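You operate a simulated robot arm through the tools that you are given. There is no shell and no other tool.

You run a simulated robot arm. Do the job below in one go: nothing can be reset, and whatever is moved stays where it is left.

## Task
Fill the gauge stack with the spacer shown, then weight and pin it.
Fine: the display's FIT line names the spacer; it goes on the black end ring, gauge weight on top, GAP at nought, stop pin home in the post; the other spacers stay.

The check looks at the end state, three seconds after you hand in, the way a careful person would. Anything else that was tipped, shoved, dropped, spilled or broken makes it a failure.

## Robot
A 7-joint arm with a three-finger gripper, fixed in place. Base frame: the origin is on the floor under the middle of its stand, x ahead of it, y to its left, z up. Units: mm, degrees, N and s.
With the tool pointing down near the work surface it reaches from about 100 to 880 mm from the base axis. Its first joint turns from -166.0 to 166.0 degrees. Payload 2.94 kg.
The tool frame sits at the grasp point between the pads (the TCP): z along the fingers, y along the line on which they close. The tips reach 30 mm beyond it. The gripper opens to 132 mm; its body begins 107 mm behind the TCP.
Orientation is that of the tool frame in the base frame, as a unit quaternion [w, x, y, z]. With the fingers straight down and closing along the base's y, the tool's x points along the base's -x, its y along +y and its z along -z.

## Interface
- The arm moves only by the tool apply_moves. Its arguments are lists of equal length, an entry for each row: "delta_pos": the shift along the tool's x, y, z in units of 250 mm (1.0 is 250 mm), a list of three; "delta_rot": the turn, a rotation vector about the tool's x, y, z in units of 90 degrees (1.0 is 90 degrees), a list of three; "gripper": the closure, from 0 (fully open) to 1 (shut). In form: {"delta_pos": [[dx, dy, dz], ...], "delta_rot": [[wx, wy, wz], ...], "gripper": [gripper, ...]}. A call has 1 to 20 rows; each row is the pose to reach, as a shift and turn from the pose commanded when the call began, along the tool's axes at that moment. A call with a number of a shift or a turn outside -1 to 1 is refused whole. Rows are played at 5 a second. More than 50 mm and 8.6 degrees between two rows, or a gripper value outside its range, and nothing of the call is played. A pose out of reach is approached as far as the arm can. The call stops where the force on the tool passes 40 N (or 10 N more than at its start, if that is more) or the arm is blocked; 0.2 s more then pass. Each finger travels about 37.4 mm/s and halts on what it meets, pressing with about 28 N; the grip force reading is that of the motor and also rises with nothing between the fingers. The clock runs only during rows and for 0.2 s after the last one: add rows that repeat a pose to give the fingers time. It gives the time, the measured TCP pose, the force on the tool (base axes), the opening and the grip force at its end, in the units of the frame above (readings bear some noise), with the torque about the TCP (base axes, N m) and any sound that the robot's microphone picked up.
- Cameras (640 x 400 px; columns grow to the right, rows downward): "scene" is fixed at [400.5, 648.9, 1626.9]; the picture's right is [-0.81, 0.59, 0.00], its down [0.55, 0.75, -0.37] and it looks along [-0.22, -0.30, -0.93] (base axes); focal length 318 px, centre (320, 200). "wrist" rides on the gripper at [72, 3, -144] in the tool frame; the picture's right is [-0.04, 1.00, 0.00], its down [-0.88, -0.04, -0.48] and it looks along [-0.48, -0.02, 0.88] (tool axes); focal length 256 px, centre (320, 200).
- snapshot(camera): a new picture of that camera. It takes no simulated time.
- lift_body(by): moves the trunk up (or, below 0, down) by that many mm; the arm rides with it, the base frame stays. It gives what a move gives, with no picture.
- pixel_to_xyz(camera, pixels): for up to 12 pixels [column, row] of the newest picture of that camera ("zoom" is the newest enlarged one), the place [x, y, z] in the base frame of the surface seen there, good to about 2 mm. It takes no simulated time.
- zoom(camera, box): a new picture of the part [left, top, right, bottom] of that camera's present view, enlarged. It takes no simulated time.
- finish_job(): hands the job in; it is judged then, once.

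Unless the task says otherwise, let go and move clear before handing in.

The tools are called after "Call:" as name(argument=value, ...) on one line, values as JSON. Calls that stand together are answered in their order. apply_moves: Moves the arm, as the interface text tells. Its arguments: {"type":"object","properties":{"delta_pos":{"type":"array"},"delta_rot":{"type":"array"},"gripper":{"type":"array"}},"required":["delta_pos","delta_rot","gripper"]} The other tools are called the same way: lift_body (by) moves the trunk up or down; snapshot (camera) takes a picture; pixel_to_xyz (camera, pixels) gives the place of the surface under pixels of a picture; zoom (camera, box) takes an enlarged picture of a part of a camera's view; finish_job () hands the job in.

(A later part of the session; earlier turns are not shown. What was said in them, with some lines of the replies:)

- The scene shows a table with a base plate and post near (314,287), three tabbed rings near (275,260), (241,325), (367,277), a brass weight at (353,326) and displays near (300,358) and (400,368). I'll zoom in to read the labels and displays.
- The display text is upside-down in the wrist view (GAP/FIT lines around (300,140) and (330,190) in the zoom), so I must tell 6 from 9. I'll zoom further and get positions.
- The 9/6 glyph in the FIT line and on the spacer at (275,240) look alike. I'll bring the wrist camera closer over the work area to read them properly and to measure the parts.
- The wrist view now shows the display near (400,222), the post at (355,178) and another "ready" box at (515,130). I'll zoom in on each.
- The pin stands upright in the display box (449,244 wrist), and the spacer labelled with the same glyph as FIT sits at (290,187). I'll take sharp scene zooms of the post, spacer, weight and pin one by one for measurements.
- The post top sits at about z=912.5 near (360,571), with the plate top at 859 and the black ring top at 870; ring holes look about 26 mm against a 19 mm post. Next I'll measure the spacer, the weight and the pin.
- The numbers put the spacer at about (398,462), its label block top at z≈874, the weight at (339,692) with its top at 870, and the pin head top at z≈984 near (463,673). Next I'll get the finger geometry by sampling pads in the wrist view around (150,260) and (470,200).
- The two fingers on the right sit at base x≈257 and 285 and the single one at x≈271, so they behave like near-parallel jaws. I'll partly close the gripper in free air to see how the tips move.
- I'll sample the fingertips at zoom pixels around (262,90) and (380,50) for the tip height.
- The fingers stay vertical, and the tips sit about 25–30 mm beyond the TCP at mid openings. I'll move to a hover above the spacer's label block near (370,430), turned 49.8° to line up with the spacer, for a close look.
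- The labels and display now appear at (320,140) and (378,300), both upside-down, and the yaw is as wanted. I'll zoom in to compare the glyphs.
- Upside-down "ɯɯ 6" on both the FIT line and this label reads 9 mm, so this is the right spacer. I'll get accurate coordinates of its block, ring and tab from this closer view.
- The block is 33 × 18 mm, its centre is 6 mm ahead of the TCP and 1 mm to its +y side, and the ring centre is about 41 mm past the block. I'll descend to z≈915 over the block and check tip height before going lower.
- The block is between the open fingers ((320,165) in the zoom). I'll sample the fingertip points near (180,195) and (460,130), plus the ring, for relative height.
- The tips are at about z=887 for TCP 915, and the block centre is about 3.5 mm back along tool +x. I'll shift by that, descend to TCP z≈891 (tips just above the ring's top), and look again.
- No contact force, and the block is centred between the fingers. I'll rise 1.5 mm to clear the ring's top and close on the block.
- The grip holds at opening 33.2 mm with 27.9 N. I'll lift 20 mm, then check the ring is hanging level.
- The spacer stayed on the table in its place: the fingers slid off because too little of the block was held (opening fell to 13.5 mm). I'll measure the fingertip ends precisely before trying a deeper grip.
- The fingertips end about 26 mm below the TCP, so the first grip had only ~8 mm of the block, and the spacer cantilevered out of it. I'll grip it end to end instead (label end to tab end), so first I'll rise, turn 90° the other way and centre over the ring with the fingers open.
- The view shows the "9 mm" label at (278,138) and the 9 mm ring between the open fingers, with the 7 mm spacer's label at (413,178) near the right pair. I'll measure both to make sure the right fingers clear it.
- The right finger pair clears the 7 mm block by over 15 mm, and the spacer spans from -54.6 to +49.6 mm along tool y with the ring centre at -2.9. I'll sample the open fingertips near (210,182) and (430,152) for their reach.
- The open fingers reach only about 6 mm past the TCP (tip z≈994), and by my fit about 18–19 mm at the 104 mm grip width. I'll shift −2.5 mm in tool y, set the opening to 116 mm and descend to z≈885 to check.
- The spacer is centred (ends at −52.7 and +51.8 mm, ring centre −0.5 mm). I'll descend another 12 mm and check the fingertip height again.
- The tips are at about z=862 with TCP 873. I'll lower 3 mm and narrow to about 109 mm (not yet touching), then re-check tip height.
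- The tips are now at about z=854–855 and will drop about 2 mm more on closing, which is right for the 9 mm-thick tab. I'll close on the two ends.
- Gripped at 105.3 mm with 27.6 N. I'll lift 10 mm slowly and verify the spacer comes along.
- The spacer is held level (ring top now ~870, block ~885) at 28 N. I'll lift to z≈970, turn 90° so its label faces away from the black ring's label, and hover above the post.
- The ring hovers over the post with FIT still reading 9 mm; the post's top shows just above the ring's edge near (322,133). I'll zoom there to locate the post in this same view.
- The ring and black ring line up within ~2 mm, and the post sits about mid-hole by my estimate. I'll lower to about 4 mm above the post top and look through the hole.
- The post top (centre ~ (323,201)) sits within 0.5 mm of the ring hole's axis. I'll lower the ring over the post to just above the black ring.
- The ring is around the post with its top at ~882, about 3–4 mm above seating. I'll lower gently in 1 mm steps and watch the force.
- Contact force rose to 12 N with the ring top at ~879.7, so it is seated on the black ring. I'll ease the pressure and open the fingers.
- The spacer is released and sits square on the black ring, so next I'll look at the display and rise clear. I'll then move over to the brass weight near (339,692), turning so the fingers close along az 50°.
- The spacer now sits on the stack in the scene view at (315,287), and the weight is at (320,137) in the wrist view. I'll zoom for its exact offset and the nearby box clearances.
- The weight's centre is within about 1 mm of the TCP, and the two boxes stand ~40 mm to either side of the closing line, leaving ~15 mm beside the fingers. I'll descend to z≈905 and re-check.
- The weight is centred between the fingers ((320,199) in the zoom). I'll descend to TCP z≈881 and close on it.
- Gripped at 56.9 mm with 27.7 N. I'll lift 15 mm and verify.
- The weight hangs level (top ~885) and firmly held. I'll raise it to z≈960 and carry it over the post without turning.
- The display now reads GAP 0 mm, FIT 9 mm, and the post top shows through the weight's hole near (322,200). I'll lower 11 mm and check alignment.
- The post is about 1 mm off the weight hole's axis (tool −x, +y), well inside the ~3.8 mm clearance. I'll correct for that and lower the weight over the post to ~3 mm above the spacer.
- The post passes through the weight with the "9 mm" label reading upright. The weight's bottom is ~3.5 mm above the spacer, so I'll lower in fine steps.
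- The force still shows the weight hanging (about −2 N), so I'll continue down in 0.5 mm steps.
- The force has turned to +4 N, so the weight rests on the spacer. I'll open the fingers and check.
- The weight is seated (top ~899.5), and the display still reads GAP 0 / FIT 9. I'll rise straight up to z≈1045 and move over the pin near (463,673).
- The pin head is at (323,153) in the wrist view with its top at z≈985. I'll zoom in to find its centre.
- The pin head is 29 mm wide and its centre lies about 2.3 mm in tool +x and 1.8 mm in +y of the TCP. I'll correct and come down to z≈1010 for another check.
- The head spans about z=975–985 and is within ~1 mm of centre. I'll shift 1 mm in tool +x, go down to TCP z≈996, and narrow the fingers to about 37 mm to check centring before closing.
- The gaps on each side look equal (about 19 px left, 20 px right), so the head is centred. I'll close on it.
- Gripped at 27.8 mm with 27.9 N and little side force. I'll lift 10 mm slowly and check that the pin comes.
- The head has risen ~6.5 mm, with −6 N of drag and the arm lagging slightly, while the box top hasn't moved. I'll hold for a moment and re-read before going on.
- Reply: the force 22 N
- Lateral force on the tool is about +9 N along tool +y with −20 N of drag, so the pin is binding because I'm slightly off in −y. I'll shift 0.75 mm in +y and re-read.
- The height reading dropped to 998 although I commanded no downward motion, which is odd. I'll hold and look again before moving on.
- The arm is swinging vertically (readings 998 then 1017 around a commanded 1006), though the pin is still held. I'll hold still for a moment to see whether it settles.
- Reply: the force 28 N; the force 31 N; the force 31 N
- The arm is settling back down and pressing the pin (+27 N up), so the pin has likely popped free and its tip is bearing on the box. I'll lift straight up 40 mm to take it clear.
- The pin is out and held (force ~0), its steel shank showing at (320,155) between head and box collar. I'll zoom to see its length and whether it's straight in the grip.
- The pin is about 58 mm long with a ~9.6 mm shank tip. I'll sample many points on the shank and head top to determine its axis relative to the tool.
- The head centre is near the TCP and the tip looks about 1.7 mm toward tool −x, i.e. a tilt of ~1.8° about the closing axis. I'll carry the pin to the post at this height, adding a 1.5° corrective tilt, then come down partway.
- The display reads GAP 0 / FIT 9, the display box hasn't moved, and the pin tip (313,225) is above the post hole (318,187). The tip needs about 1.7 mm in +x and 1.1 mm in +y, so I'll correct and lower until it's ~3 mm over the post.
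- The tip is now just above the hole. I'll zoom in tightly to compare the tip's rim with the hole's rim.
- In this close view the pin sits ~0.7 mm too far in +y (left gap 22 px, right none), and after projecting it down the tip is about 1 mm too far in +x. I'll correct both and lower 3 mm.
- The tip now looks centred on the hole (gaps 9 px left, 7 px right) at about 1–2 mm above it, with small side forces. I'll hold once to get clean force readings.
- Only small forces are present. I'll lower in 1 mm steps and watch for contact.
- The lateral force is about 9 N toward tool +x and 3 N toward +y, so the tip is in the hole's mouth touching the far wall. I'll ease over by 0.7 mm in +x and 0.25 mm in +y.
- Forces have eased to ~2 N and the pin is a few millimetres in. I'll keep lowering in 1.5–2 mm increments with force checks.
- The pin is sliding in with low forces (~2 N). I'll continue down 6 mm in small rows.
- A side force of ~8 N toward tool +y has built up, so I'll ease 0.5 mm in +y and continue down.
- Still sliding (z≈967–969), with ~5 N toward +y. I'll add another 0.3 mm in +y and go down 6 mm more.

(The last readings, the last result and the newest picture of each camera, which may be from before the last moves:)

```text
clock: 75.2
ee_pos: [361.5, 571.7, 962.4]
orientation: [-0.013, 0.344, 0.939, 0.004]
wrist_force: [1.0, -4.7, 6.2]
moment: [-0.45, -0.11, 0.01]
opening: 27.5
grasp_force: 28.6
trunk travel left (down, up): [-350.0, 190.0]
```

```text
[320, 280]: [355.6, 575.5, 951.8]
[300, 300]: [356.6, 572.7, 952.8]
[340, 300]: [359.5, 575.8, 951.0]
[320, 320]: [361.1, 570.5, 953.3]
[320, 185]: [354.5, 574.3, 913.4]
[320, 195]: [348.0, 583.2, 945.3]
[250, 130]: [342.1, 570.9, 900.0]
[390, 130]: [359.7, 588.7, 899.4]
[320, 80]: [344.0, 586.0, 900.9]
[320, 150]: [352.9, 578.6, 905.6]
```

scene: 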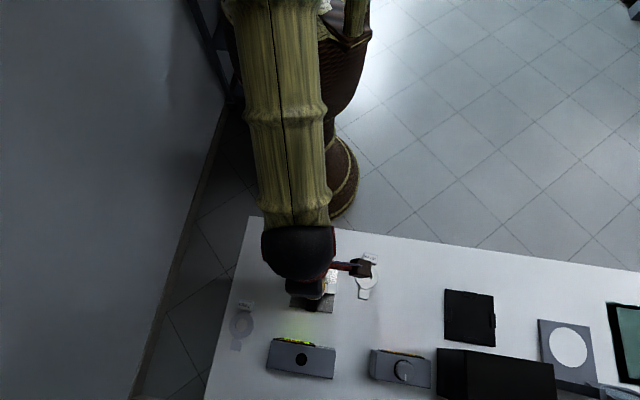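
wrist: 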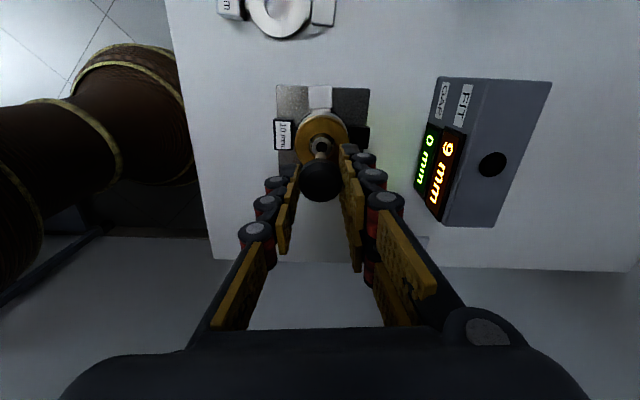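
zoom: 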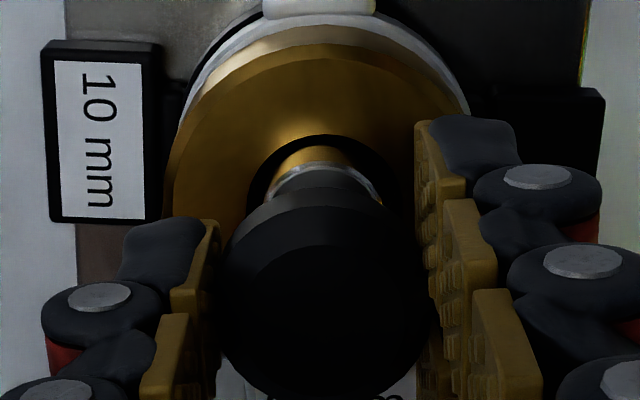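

The head top is now at ~952 and there is +6 N of vertical reaction, with a slight push toward −x/−y. I'll nudge 0.3 mm back and go down 1 mm to see whether it is bottoming or just rubbing.

Call:
apply_moves(delta_pos=[[-0.0008, -0.0008, 0], [-0.0012, -0.001, 0], [-0.0012, -0.001, 0]], delta_rot=[[0, 0, 0], [0, 0, 0], [0, 0, 0]], gripper=[0.9, 0.9, 0.9])

Call:
apply_moves(delta_pos=[[0, 0, 0.002], [-0.0001, 0, 0.004], [-0.0001, 0, 0.004]], delta_rot=[[0, 0, 0], [0, 0, 0], [0, 0, 0]], gripper=[0.9, 0.9, 0.9])

```text
clock: 76.0
ee_pos: [360.5, 571.6, 962.6]
orientation: [-0.013, 0.343, 0.939, 0.004]
wrist_force: [-0.8, -5.5, 7.8]
moment: [-0.38, -0.04, -0.02]
opening: 27.4
grasp_force: 27.8
trunk travel left (down, up): [-350.0, 190.0]
```

```text
clock: 76.8
ee_pos: [361.3, 572.7, 962.0]
orientation: [-0.011, 0.344, 0.939, 0.006]
wrist_force: [-1.0, -2.9, 15.0]
moment: [-0.17, 0.06, -0.02]
opening: 27.5
grasp_force: 27.3
trunk travel left (down, up): [-350.0, 190.0]
```

Vertical reaction rose to 15 N for 1 mm of travel, and the head's stand-off above the post (~39 mm) equals what it had when parked in the box. I'll zoom in to see how the pin meets the post.

Call:
zoom(camera="wrist", box=[304, 140, 340, 170])

Call:
pixel_to_xyz(camera="zoom", pixels=[[320, 130], [320, 160], [320, 180], [320, 200], [320, 220], [320, 240], [320, 260], [280, 200], [360, 200], [300, 180], [340, 180], [320, 300]])

Call:
zoom(camera="wrist", box=[290, 150, 354, 210])

Call:
pixel_to_xyz(camera="zoom", pixels=[[300, 150], [300, 180], [300, 210], [300, 240], [250, 200], [270, 200], [330, 200], [350, 200], [280, 160], [320, 160], [280, 230], [320, 230]])

```text
13.33 times, centred on (322, 155) of wrist
```

zoom: 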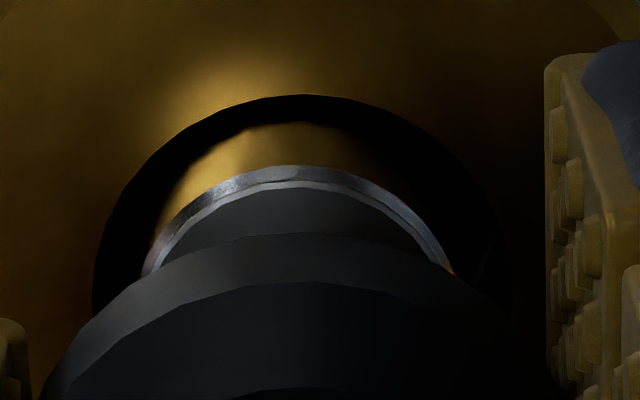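

```text
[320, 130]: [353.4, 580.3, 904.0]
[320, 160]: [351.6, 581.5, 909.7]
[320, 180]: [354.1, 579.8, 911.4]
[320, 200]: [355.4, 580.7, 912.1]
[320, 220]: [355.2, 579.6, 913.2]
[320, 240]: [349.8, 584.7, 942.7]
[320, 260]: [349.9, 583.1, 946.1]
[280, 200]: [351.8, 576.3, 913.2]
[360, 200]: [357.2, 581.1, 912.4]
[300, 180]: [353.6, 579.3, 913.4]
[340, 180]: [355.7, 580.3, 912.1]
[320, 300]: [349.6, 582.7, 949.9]
```

```text
6.67 times, centred on (322, 180) of wrist
```

zoom: 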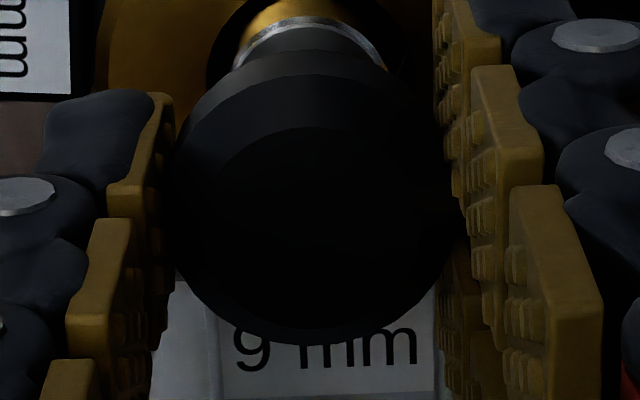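

```text
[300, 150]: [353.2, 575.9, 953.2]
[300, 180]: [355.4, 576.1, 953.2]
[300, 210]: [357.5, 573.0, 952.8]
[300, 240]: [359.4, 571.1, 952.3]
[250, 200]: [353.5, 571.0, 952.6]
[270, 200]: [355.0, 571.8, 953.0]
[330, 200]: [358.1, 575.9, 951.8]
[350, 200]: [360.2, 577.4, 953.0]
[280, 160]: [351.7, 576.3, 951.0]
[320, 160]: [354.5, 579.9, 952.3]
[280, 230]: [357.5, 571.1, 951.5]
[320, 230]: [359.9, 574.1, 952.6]
```

The head top is at 952.4, the same ~39 mm stand-off as in its parking hole, and the reaction is nearly pure vertical, which suggests the hole's bottom. I'll wiggle sideways ±0.3 mm while pressing lightly to rule out a jam.

Call:
apply_moves(delta_pos=[[0.0014, 0, 0], [-0.0014, 0, 0], [0, 0.0014, 0], [0, -0.0014, 0], [0, 0, 0.001], [0, 0, 0.001]], delta_rot=[[0, 0, 0], [0, 0, 0], [0, 0, 0], [0, 0, 0], [0, 0, 0], [0, 0, 0]], gripper=[0.9, 0.9, 0.9, 0.9, 0.9, 0.9])

Call:
apply_moves(delta_pos=[[0, 0, 0.002], [0, 0, 0.002]], delta_rot=[[0, 0, 0], [0, 0, 0]], gripper=[0.9, 0.9])

Call:
zoom(camera="wrist", box=[290, 150, 354, 210])

Call:
pixel_to_xyz(camera="zoom", pixels=[[300, 150], [300, 180], [300, 210], [300, 240], [250, 200], [270, 200], [330, 200], [350, 200], [280, 160], [320, 160], [280, 230], [320, 230]])

```text
clock: 78.2
ee_pos: [360.7, 571.9, 963.3]
orientation: [-0.012, 0.344, 0.939, 0.005]
wrist_force: [-2.1, 4.2, 16.6]
moment: [0.3, 0.1, 0.0]
opening: 27.6
grasp_force: 27.6
trunk travel left (down, up): [-350.0, 190.0]
```

```text
clock: 78.8
ee_pos: [360.7, 573.2, 962.5]
orientation: [-0.012, 0.344, 0.939, 0.005]
wrist_force: [-0.6, 2.5, 21.8]
moment: [0.16, 0.1, 0.04]
opening: 27.4
grasp_force: 27.8
trunk travel left (down, up): [-350.0, 190.0]
```

```text
6.67 times, centred on (322, 180) of wrist
```

zoom: 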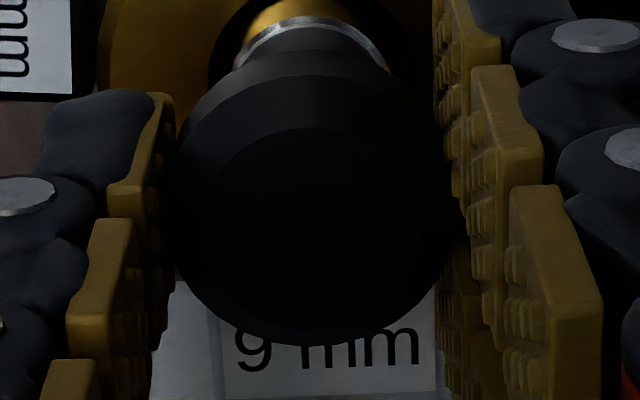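

```text
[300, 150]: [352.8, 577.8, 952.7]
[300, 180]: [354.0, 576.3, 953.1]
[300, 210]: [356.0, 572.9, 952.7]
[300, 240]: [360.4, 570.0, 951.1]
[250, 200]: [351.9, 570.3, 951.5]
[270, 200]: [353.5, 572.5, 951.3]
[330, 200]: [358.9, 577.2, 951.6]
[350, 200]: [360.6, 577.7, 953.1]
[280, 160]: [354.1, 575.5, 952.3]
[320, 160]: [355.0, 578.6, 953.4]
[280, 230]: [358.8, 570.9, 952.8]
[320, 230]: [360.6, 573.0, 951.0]
```

Pressing to 22 N and wiggling didn't move the head (still 952.2), so the pin is solidly at the bottom of the post's hole. I'll relieve the pressure and open the fingers gently.

Call:
apply_moves(delta_pos=[[0, 0, -0.003], [0, 0, -0.006], [0, 0, -0.006]], delta_rot=[[0, 0, 0], [0, 0, 0], [0, 0, 0]], gripper=[0.9, 0.9, 0.9])

```text
clock: 79.6
ee_pos: [360.5, 571.7, 962.4]
orientation: [-0.012, 0.344, 0.939, 0.005]
wrist_force: [-0.9, 6.9, 13.9]
moment: [0.43, 0.04, -0.04]
opening: 27.4
grasp_force: 27.7
trunk travel left (down, up): [-350.0, 190.0]
```

There's still 14 N of upward reaction and ~7 N sideways. I'll raise 0.8 mm more and ease 0.4 mm toward +x/+y before letting go.

Call:
apply_moves(delta_pos=[[0.001, 0.0008, -0.002], [0.0018, 0.0014, -0.0035], [0.0018, 0.0014, -0.0035]], delta_rot=[[0, 0, 0], [0, 0, 0], [0, 0, 0]], gripper=[0.9, 0.9, 0.9])

```text
clock: 80.4
ee_pos: [360.7, 571.5, 961.4]
orientation: [-0.013, 0.344, 0.939, 0.004]
wrist_force: [1.6, 6.3, 3.4]
moment: [0.22, -0.04, 0.01]
opening: 27.1
grasp_force: 28.0
trunk travel left (down, up): [-350.0, 190.0]
```

Reaction is down to ~3 N vertically. I'll open the fingers now.

Call:
apply_moves(delta_pos=[[0, 0, 0], [0, 0, 0], [0, 0, 0], [0, 0, 0], [0, 0, 0]], delta_rot=[[0, 0, 0], [0, 0, 0], [0, 0, 0], [0, 0, 0], [0, 0, 0]], gripper=[0.76, 0.7, 0.62, 0.55, 0.55])

Call:
zoom(camera="wrist", box=[270, 120, 370, 220])

Call:
pixel_to_xyz(camera="zoom", pixels=[[300, 240], [320, 220], [340, 240], [320, 260], [280, 240], [360, 240], [320, 280], [300, 220], [340, 220], [300, 260], [340, 260], [320, 240]])

```text
clock: 81.6
ee_pos: [359.6, 571.1, 962.9]
orientation: [-0.012, 0.344, 0.939, 0.004]
wrist_force: [0.4, 0.1, 0.9]
moment: [0.0, 0.02, -0.01]
opening: 59.4
grasp_force: 0.0
trunk travel left (down, up): [-350.0, 190.0]
```

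```text
4.00 times, centred on (320, 170) of wrist
```

zoom: 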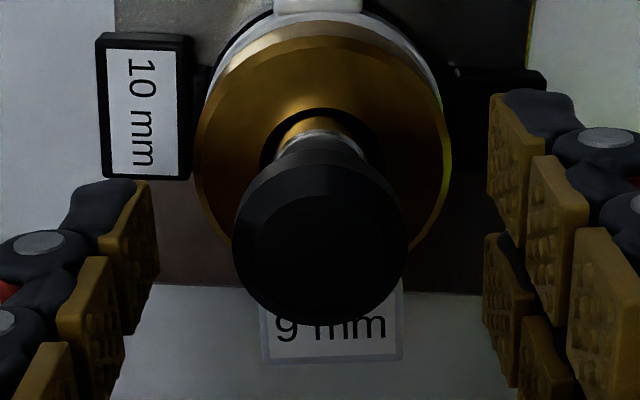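

```text
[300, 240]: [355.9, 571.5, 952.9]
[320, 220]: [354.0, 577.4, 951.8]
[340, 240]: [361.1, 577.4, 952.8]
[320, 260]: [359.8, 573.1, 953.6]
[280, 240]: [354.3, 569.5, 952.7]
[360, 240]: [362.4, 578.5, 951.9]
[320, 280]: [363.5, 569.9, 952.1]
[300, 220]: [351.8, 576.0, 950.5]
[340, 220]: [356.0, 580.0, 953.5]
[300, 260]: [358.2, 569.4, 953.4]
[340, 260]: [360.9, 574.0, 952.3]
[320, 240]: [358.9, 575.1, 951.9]
```

The pin stands on its own in the post (head top still ~952). I'll rise straight up clear of it and take a look from above.

Call:
apply_moves(delta_pos=[[0.001, 0, -0.04], [0.003, 0, -0.12], [0.006, 0, -0.24], [0.009, 0, -0.36], [0.01, 0, -0.4], [0.01, 0, -0.4]], delta_rot=[[0, 0, 0], [0, 0, 0], [0, 0, 0], [0, 0, 0], [0, -0.0167, 0], [0, -0.0167, 0]], gripper=[0.55, 0.5, 0.5, 0.4, 0.3, 0.3])

Call:
snapshot(camera="wrist")

Call:
zoom(camera="wrist", box=[260, 70, 380, 180])

```text
clock: 83.0
ee_pos: [361.6, 573.8, 1065.2]
orientation: [0.0, 0.343, 0.939, 0.0]
wrist_force: [0.4, -0.2, 0.3]
moment: [0.01, 0.01, -0.01]
opening: 92.4
grasp_force: 0.0
trunk travel left (down, up): [-350.0, 190.0]
```

```text
taken
```

wrist: 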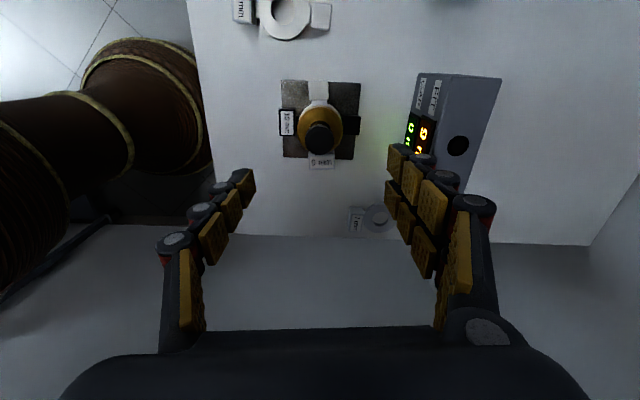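

```text
3.64 times, centred on (320, 125) of wrist
```

zoom: 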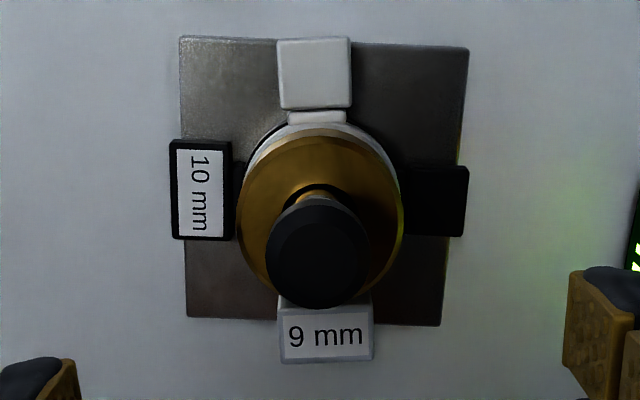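

The stack looks right: 9 mm spacer, brass weight and pin on the post. I'll retreat up and back toward the start pose so the scene camera can see everything.

Call:
apply_moves(delta_pos=[[0, 0, -0.15], [0, 0, -0.3], [0.02, -0.03, -0.45], [0.08, -0.12, -0.55], [0.16, -0.24, -0.65], [0.24, -0.36, -0.75], [0.32, -0.48, -0.83], [0.4, -0.62, -0.83], [0.477, -0.747, -0.83], [0.477, -0.747, -0.83]], delta_rot=[[0, 0, 0], [0, 0, 0], [0, 0, 0], [0, 0, 0], [0, 0, 0], [0, 0, 0], [0, 0, 0], [0, 0, 0], [0, 0, 0], [0, 0, 0]], gripper=[0.3, 0.3, 0.2, 0.1, 0, 0, 0, 0, 0, 0])

Call:
snapshot(camera="scene")

Call:
zoom(camera="scene", box=[285, 255, 345, 315])

Call:
snapshot(camera="wrist")

```text
clock: 85.2
ee_pos: [149.8, 504.8, 1270.7]
orientation: [0.0, 0.344, 0.939, -0.001]
wrist_force: [-0.3, 0.5, 0.1]
moment: [0.02, -0.01, 0.0]
opening: 131.9
grasp_force: 0.0
trunk travel left (down, up): [-350.0, 190.0]
```

```text
taken
```

scene: 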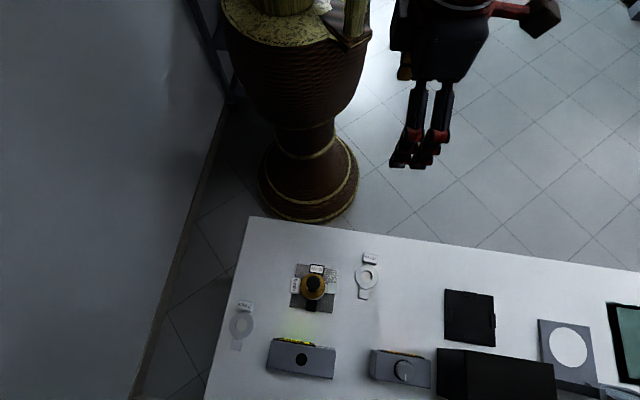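

```text
6.67 times, centred on (315, 285) of scene
```

zoom: 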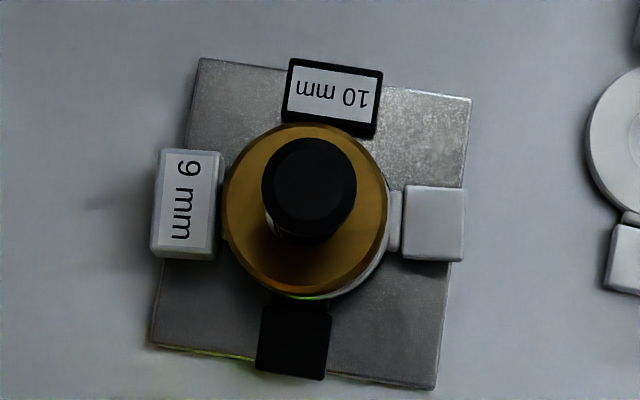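

```text
taken
```

wrist: 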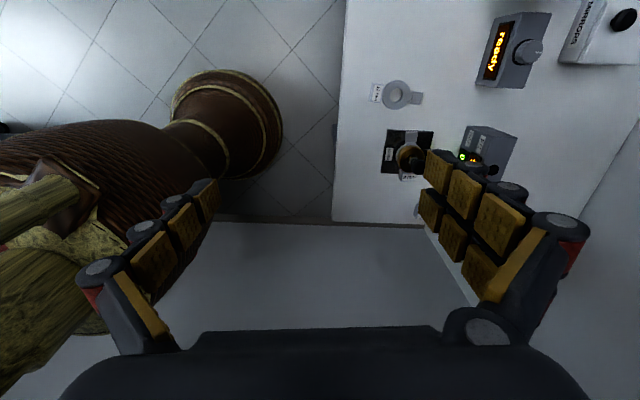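

Everything on the table looks in place: the 12 mm and 7 mm spacers and both boxes are where they began. I'll check the display and compare the display box's position with the start.

Call:
zoom(camera="scene", box=[265, 328, 340, 388])

Call:
pixel_to_xyz(camera="zoom", pixels=[[150, 200], [500, 200], [200, 120], [400, 130], [100, 250], [500, 300], [350, 120]])

Call:
zoom(camera="scene", box=[220, 225, 400, 338])

Call:
zoom(camera="wrist", box=[370, 110, 530, 220])

```text
6.67 times, centred on (302, 358) of scene
```

zoom: 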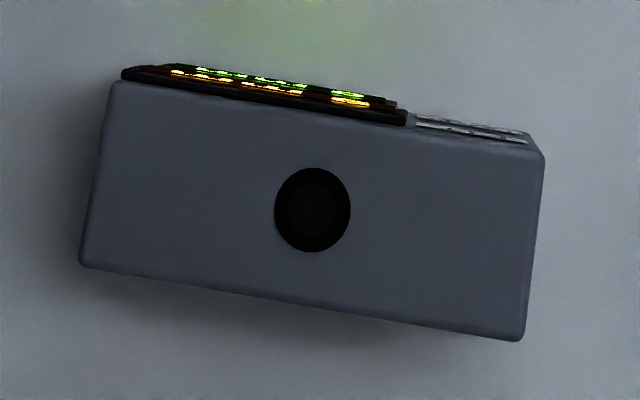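

```text
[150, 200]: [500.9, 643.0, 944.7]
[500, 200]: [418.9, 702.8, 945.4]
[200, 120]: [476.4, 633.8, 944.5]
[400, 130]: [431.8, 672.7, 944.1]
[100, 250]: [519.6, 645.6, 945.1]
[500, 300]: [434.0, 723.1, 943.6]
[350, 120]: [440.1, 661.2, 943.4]
```

```text
3.54 times, centred on (310, 282) of scene
```

zoom: 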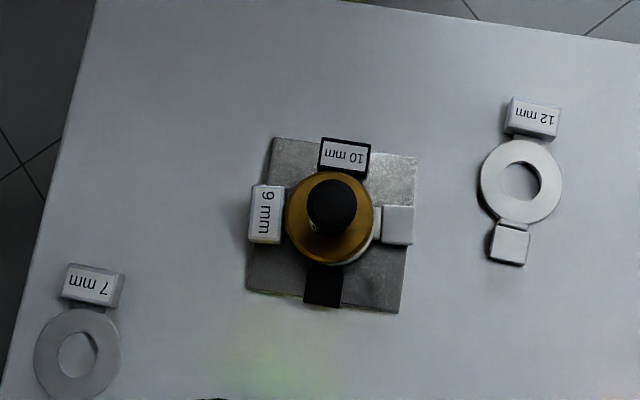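

```text
3.64 times, centred on (450, 165) of wrist
```

zoom: 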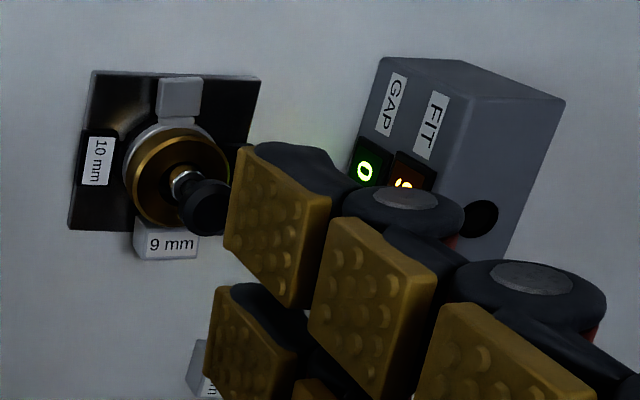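

The display reads GAP 0, and the display box, plate and other spacers are exactly where they started. The pin stands upright at the same depth it had when parked, the gripper is empty and clear, so I'm handing in.

Call:
finish_job()

```text
The job is handed in.
```

The job is handed in. The 9 mm spacer named on the FIT line is on the black end ring, with the gauge weight on top of it. The display reads GAP 0, and the stop pin is seated in the post.

- **Pin depth:** I judged "home" by feel. The pin stopped firmly about 20 mm into the post and did not move under 22 N or a sideways wiggle. That is the same depth it had in the display box.
- **First spacer grip:** it slipped off when I lifted, but the spacer stayed flat in place. I then picked it up end to end without trouble.
- **Pulling the pin:** it stuck in the display box at first, then came free with a jolt and pressed on the box briefly. The box is exactly where it started.
- **Everything else:** the 7 mm and 12 mm spacers, the base plate and the display box are unmoved in the pictures. The arm is back near its start position with the gripper open.
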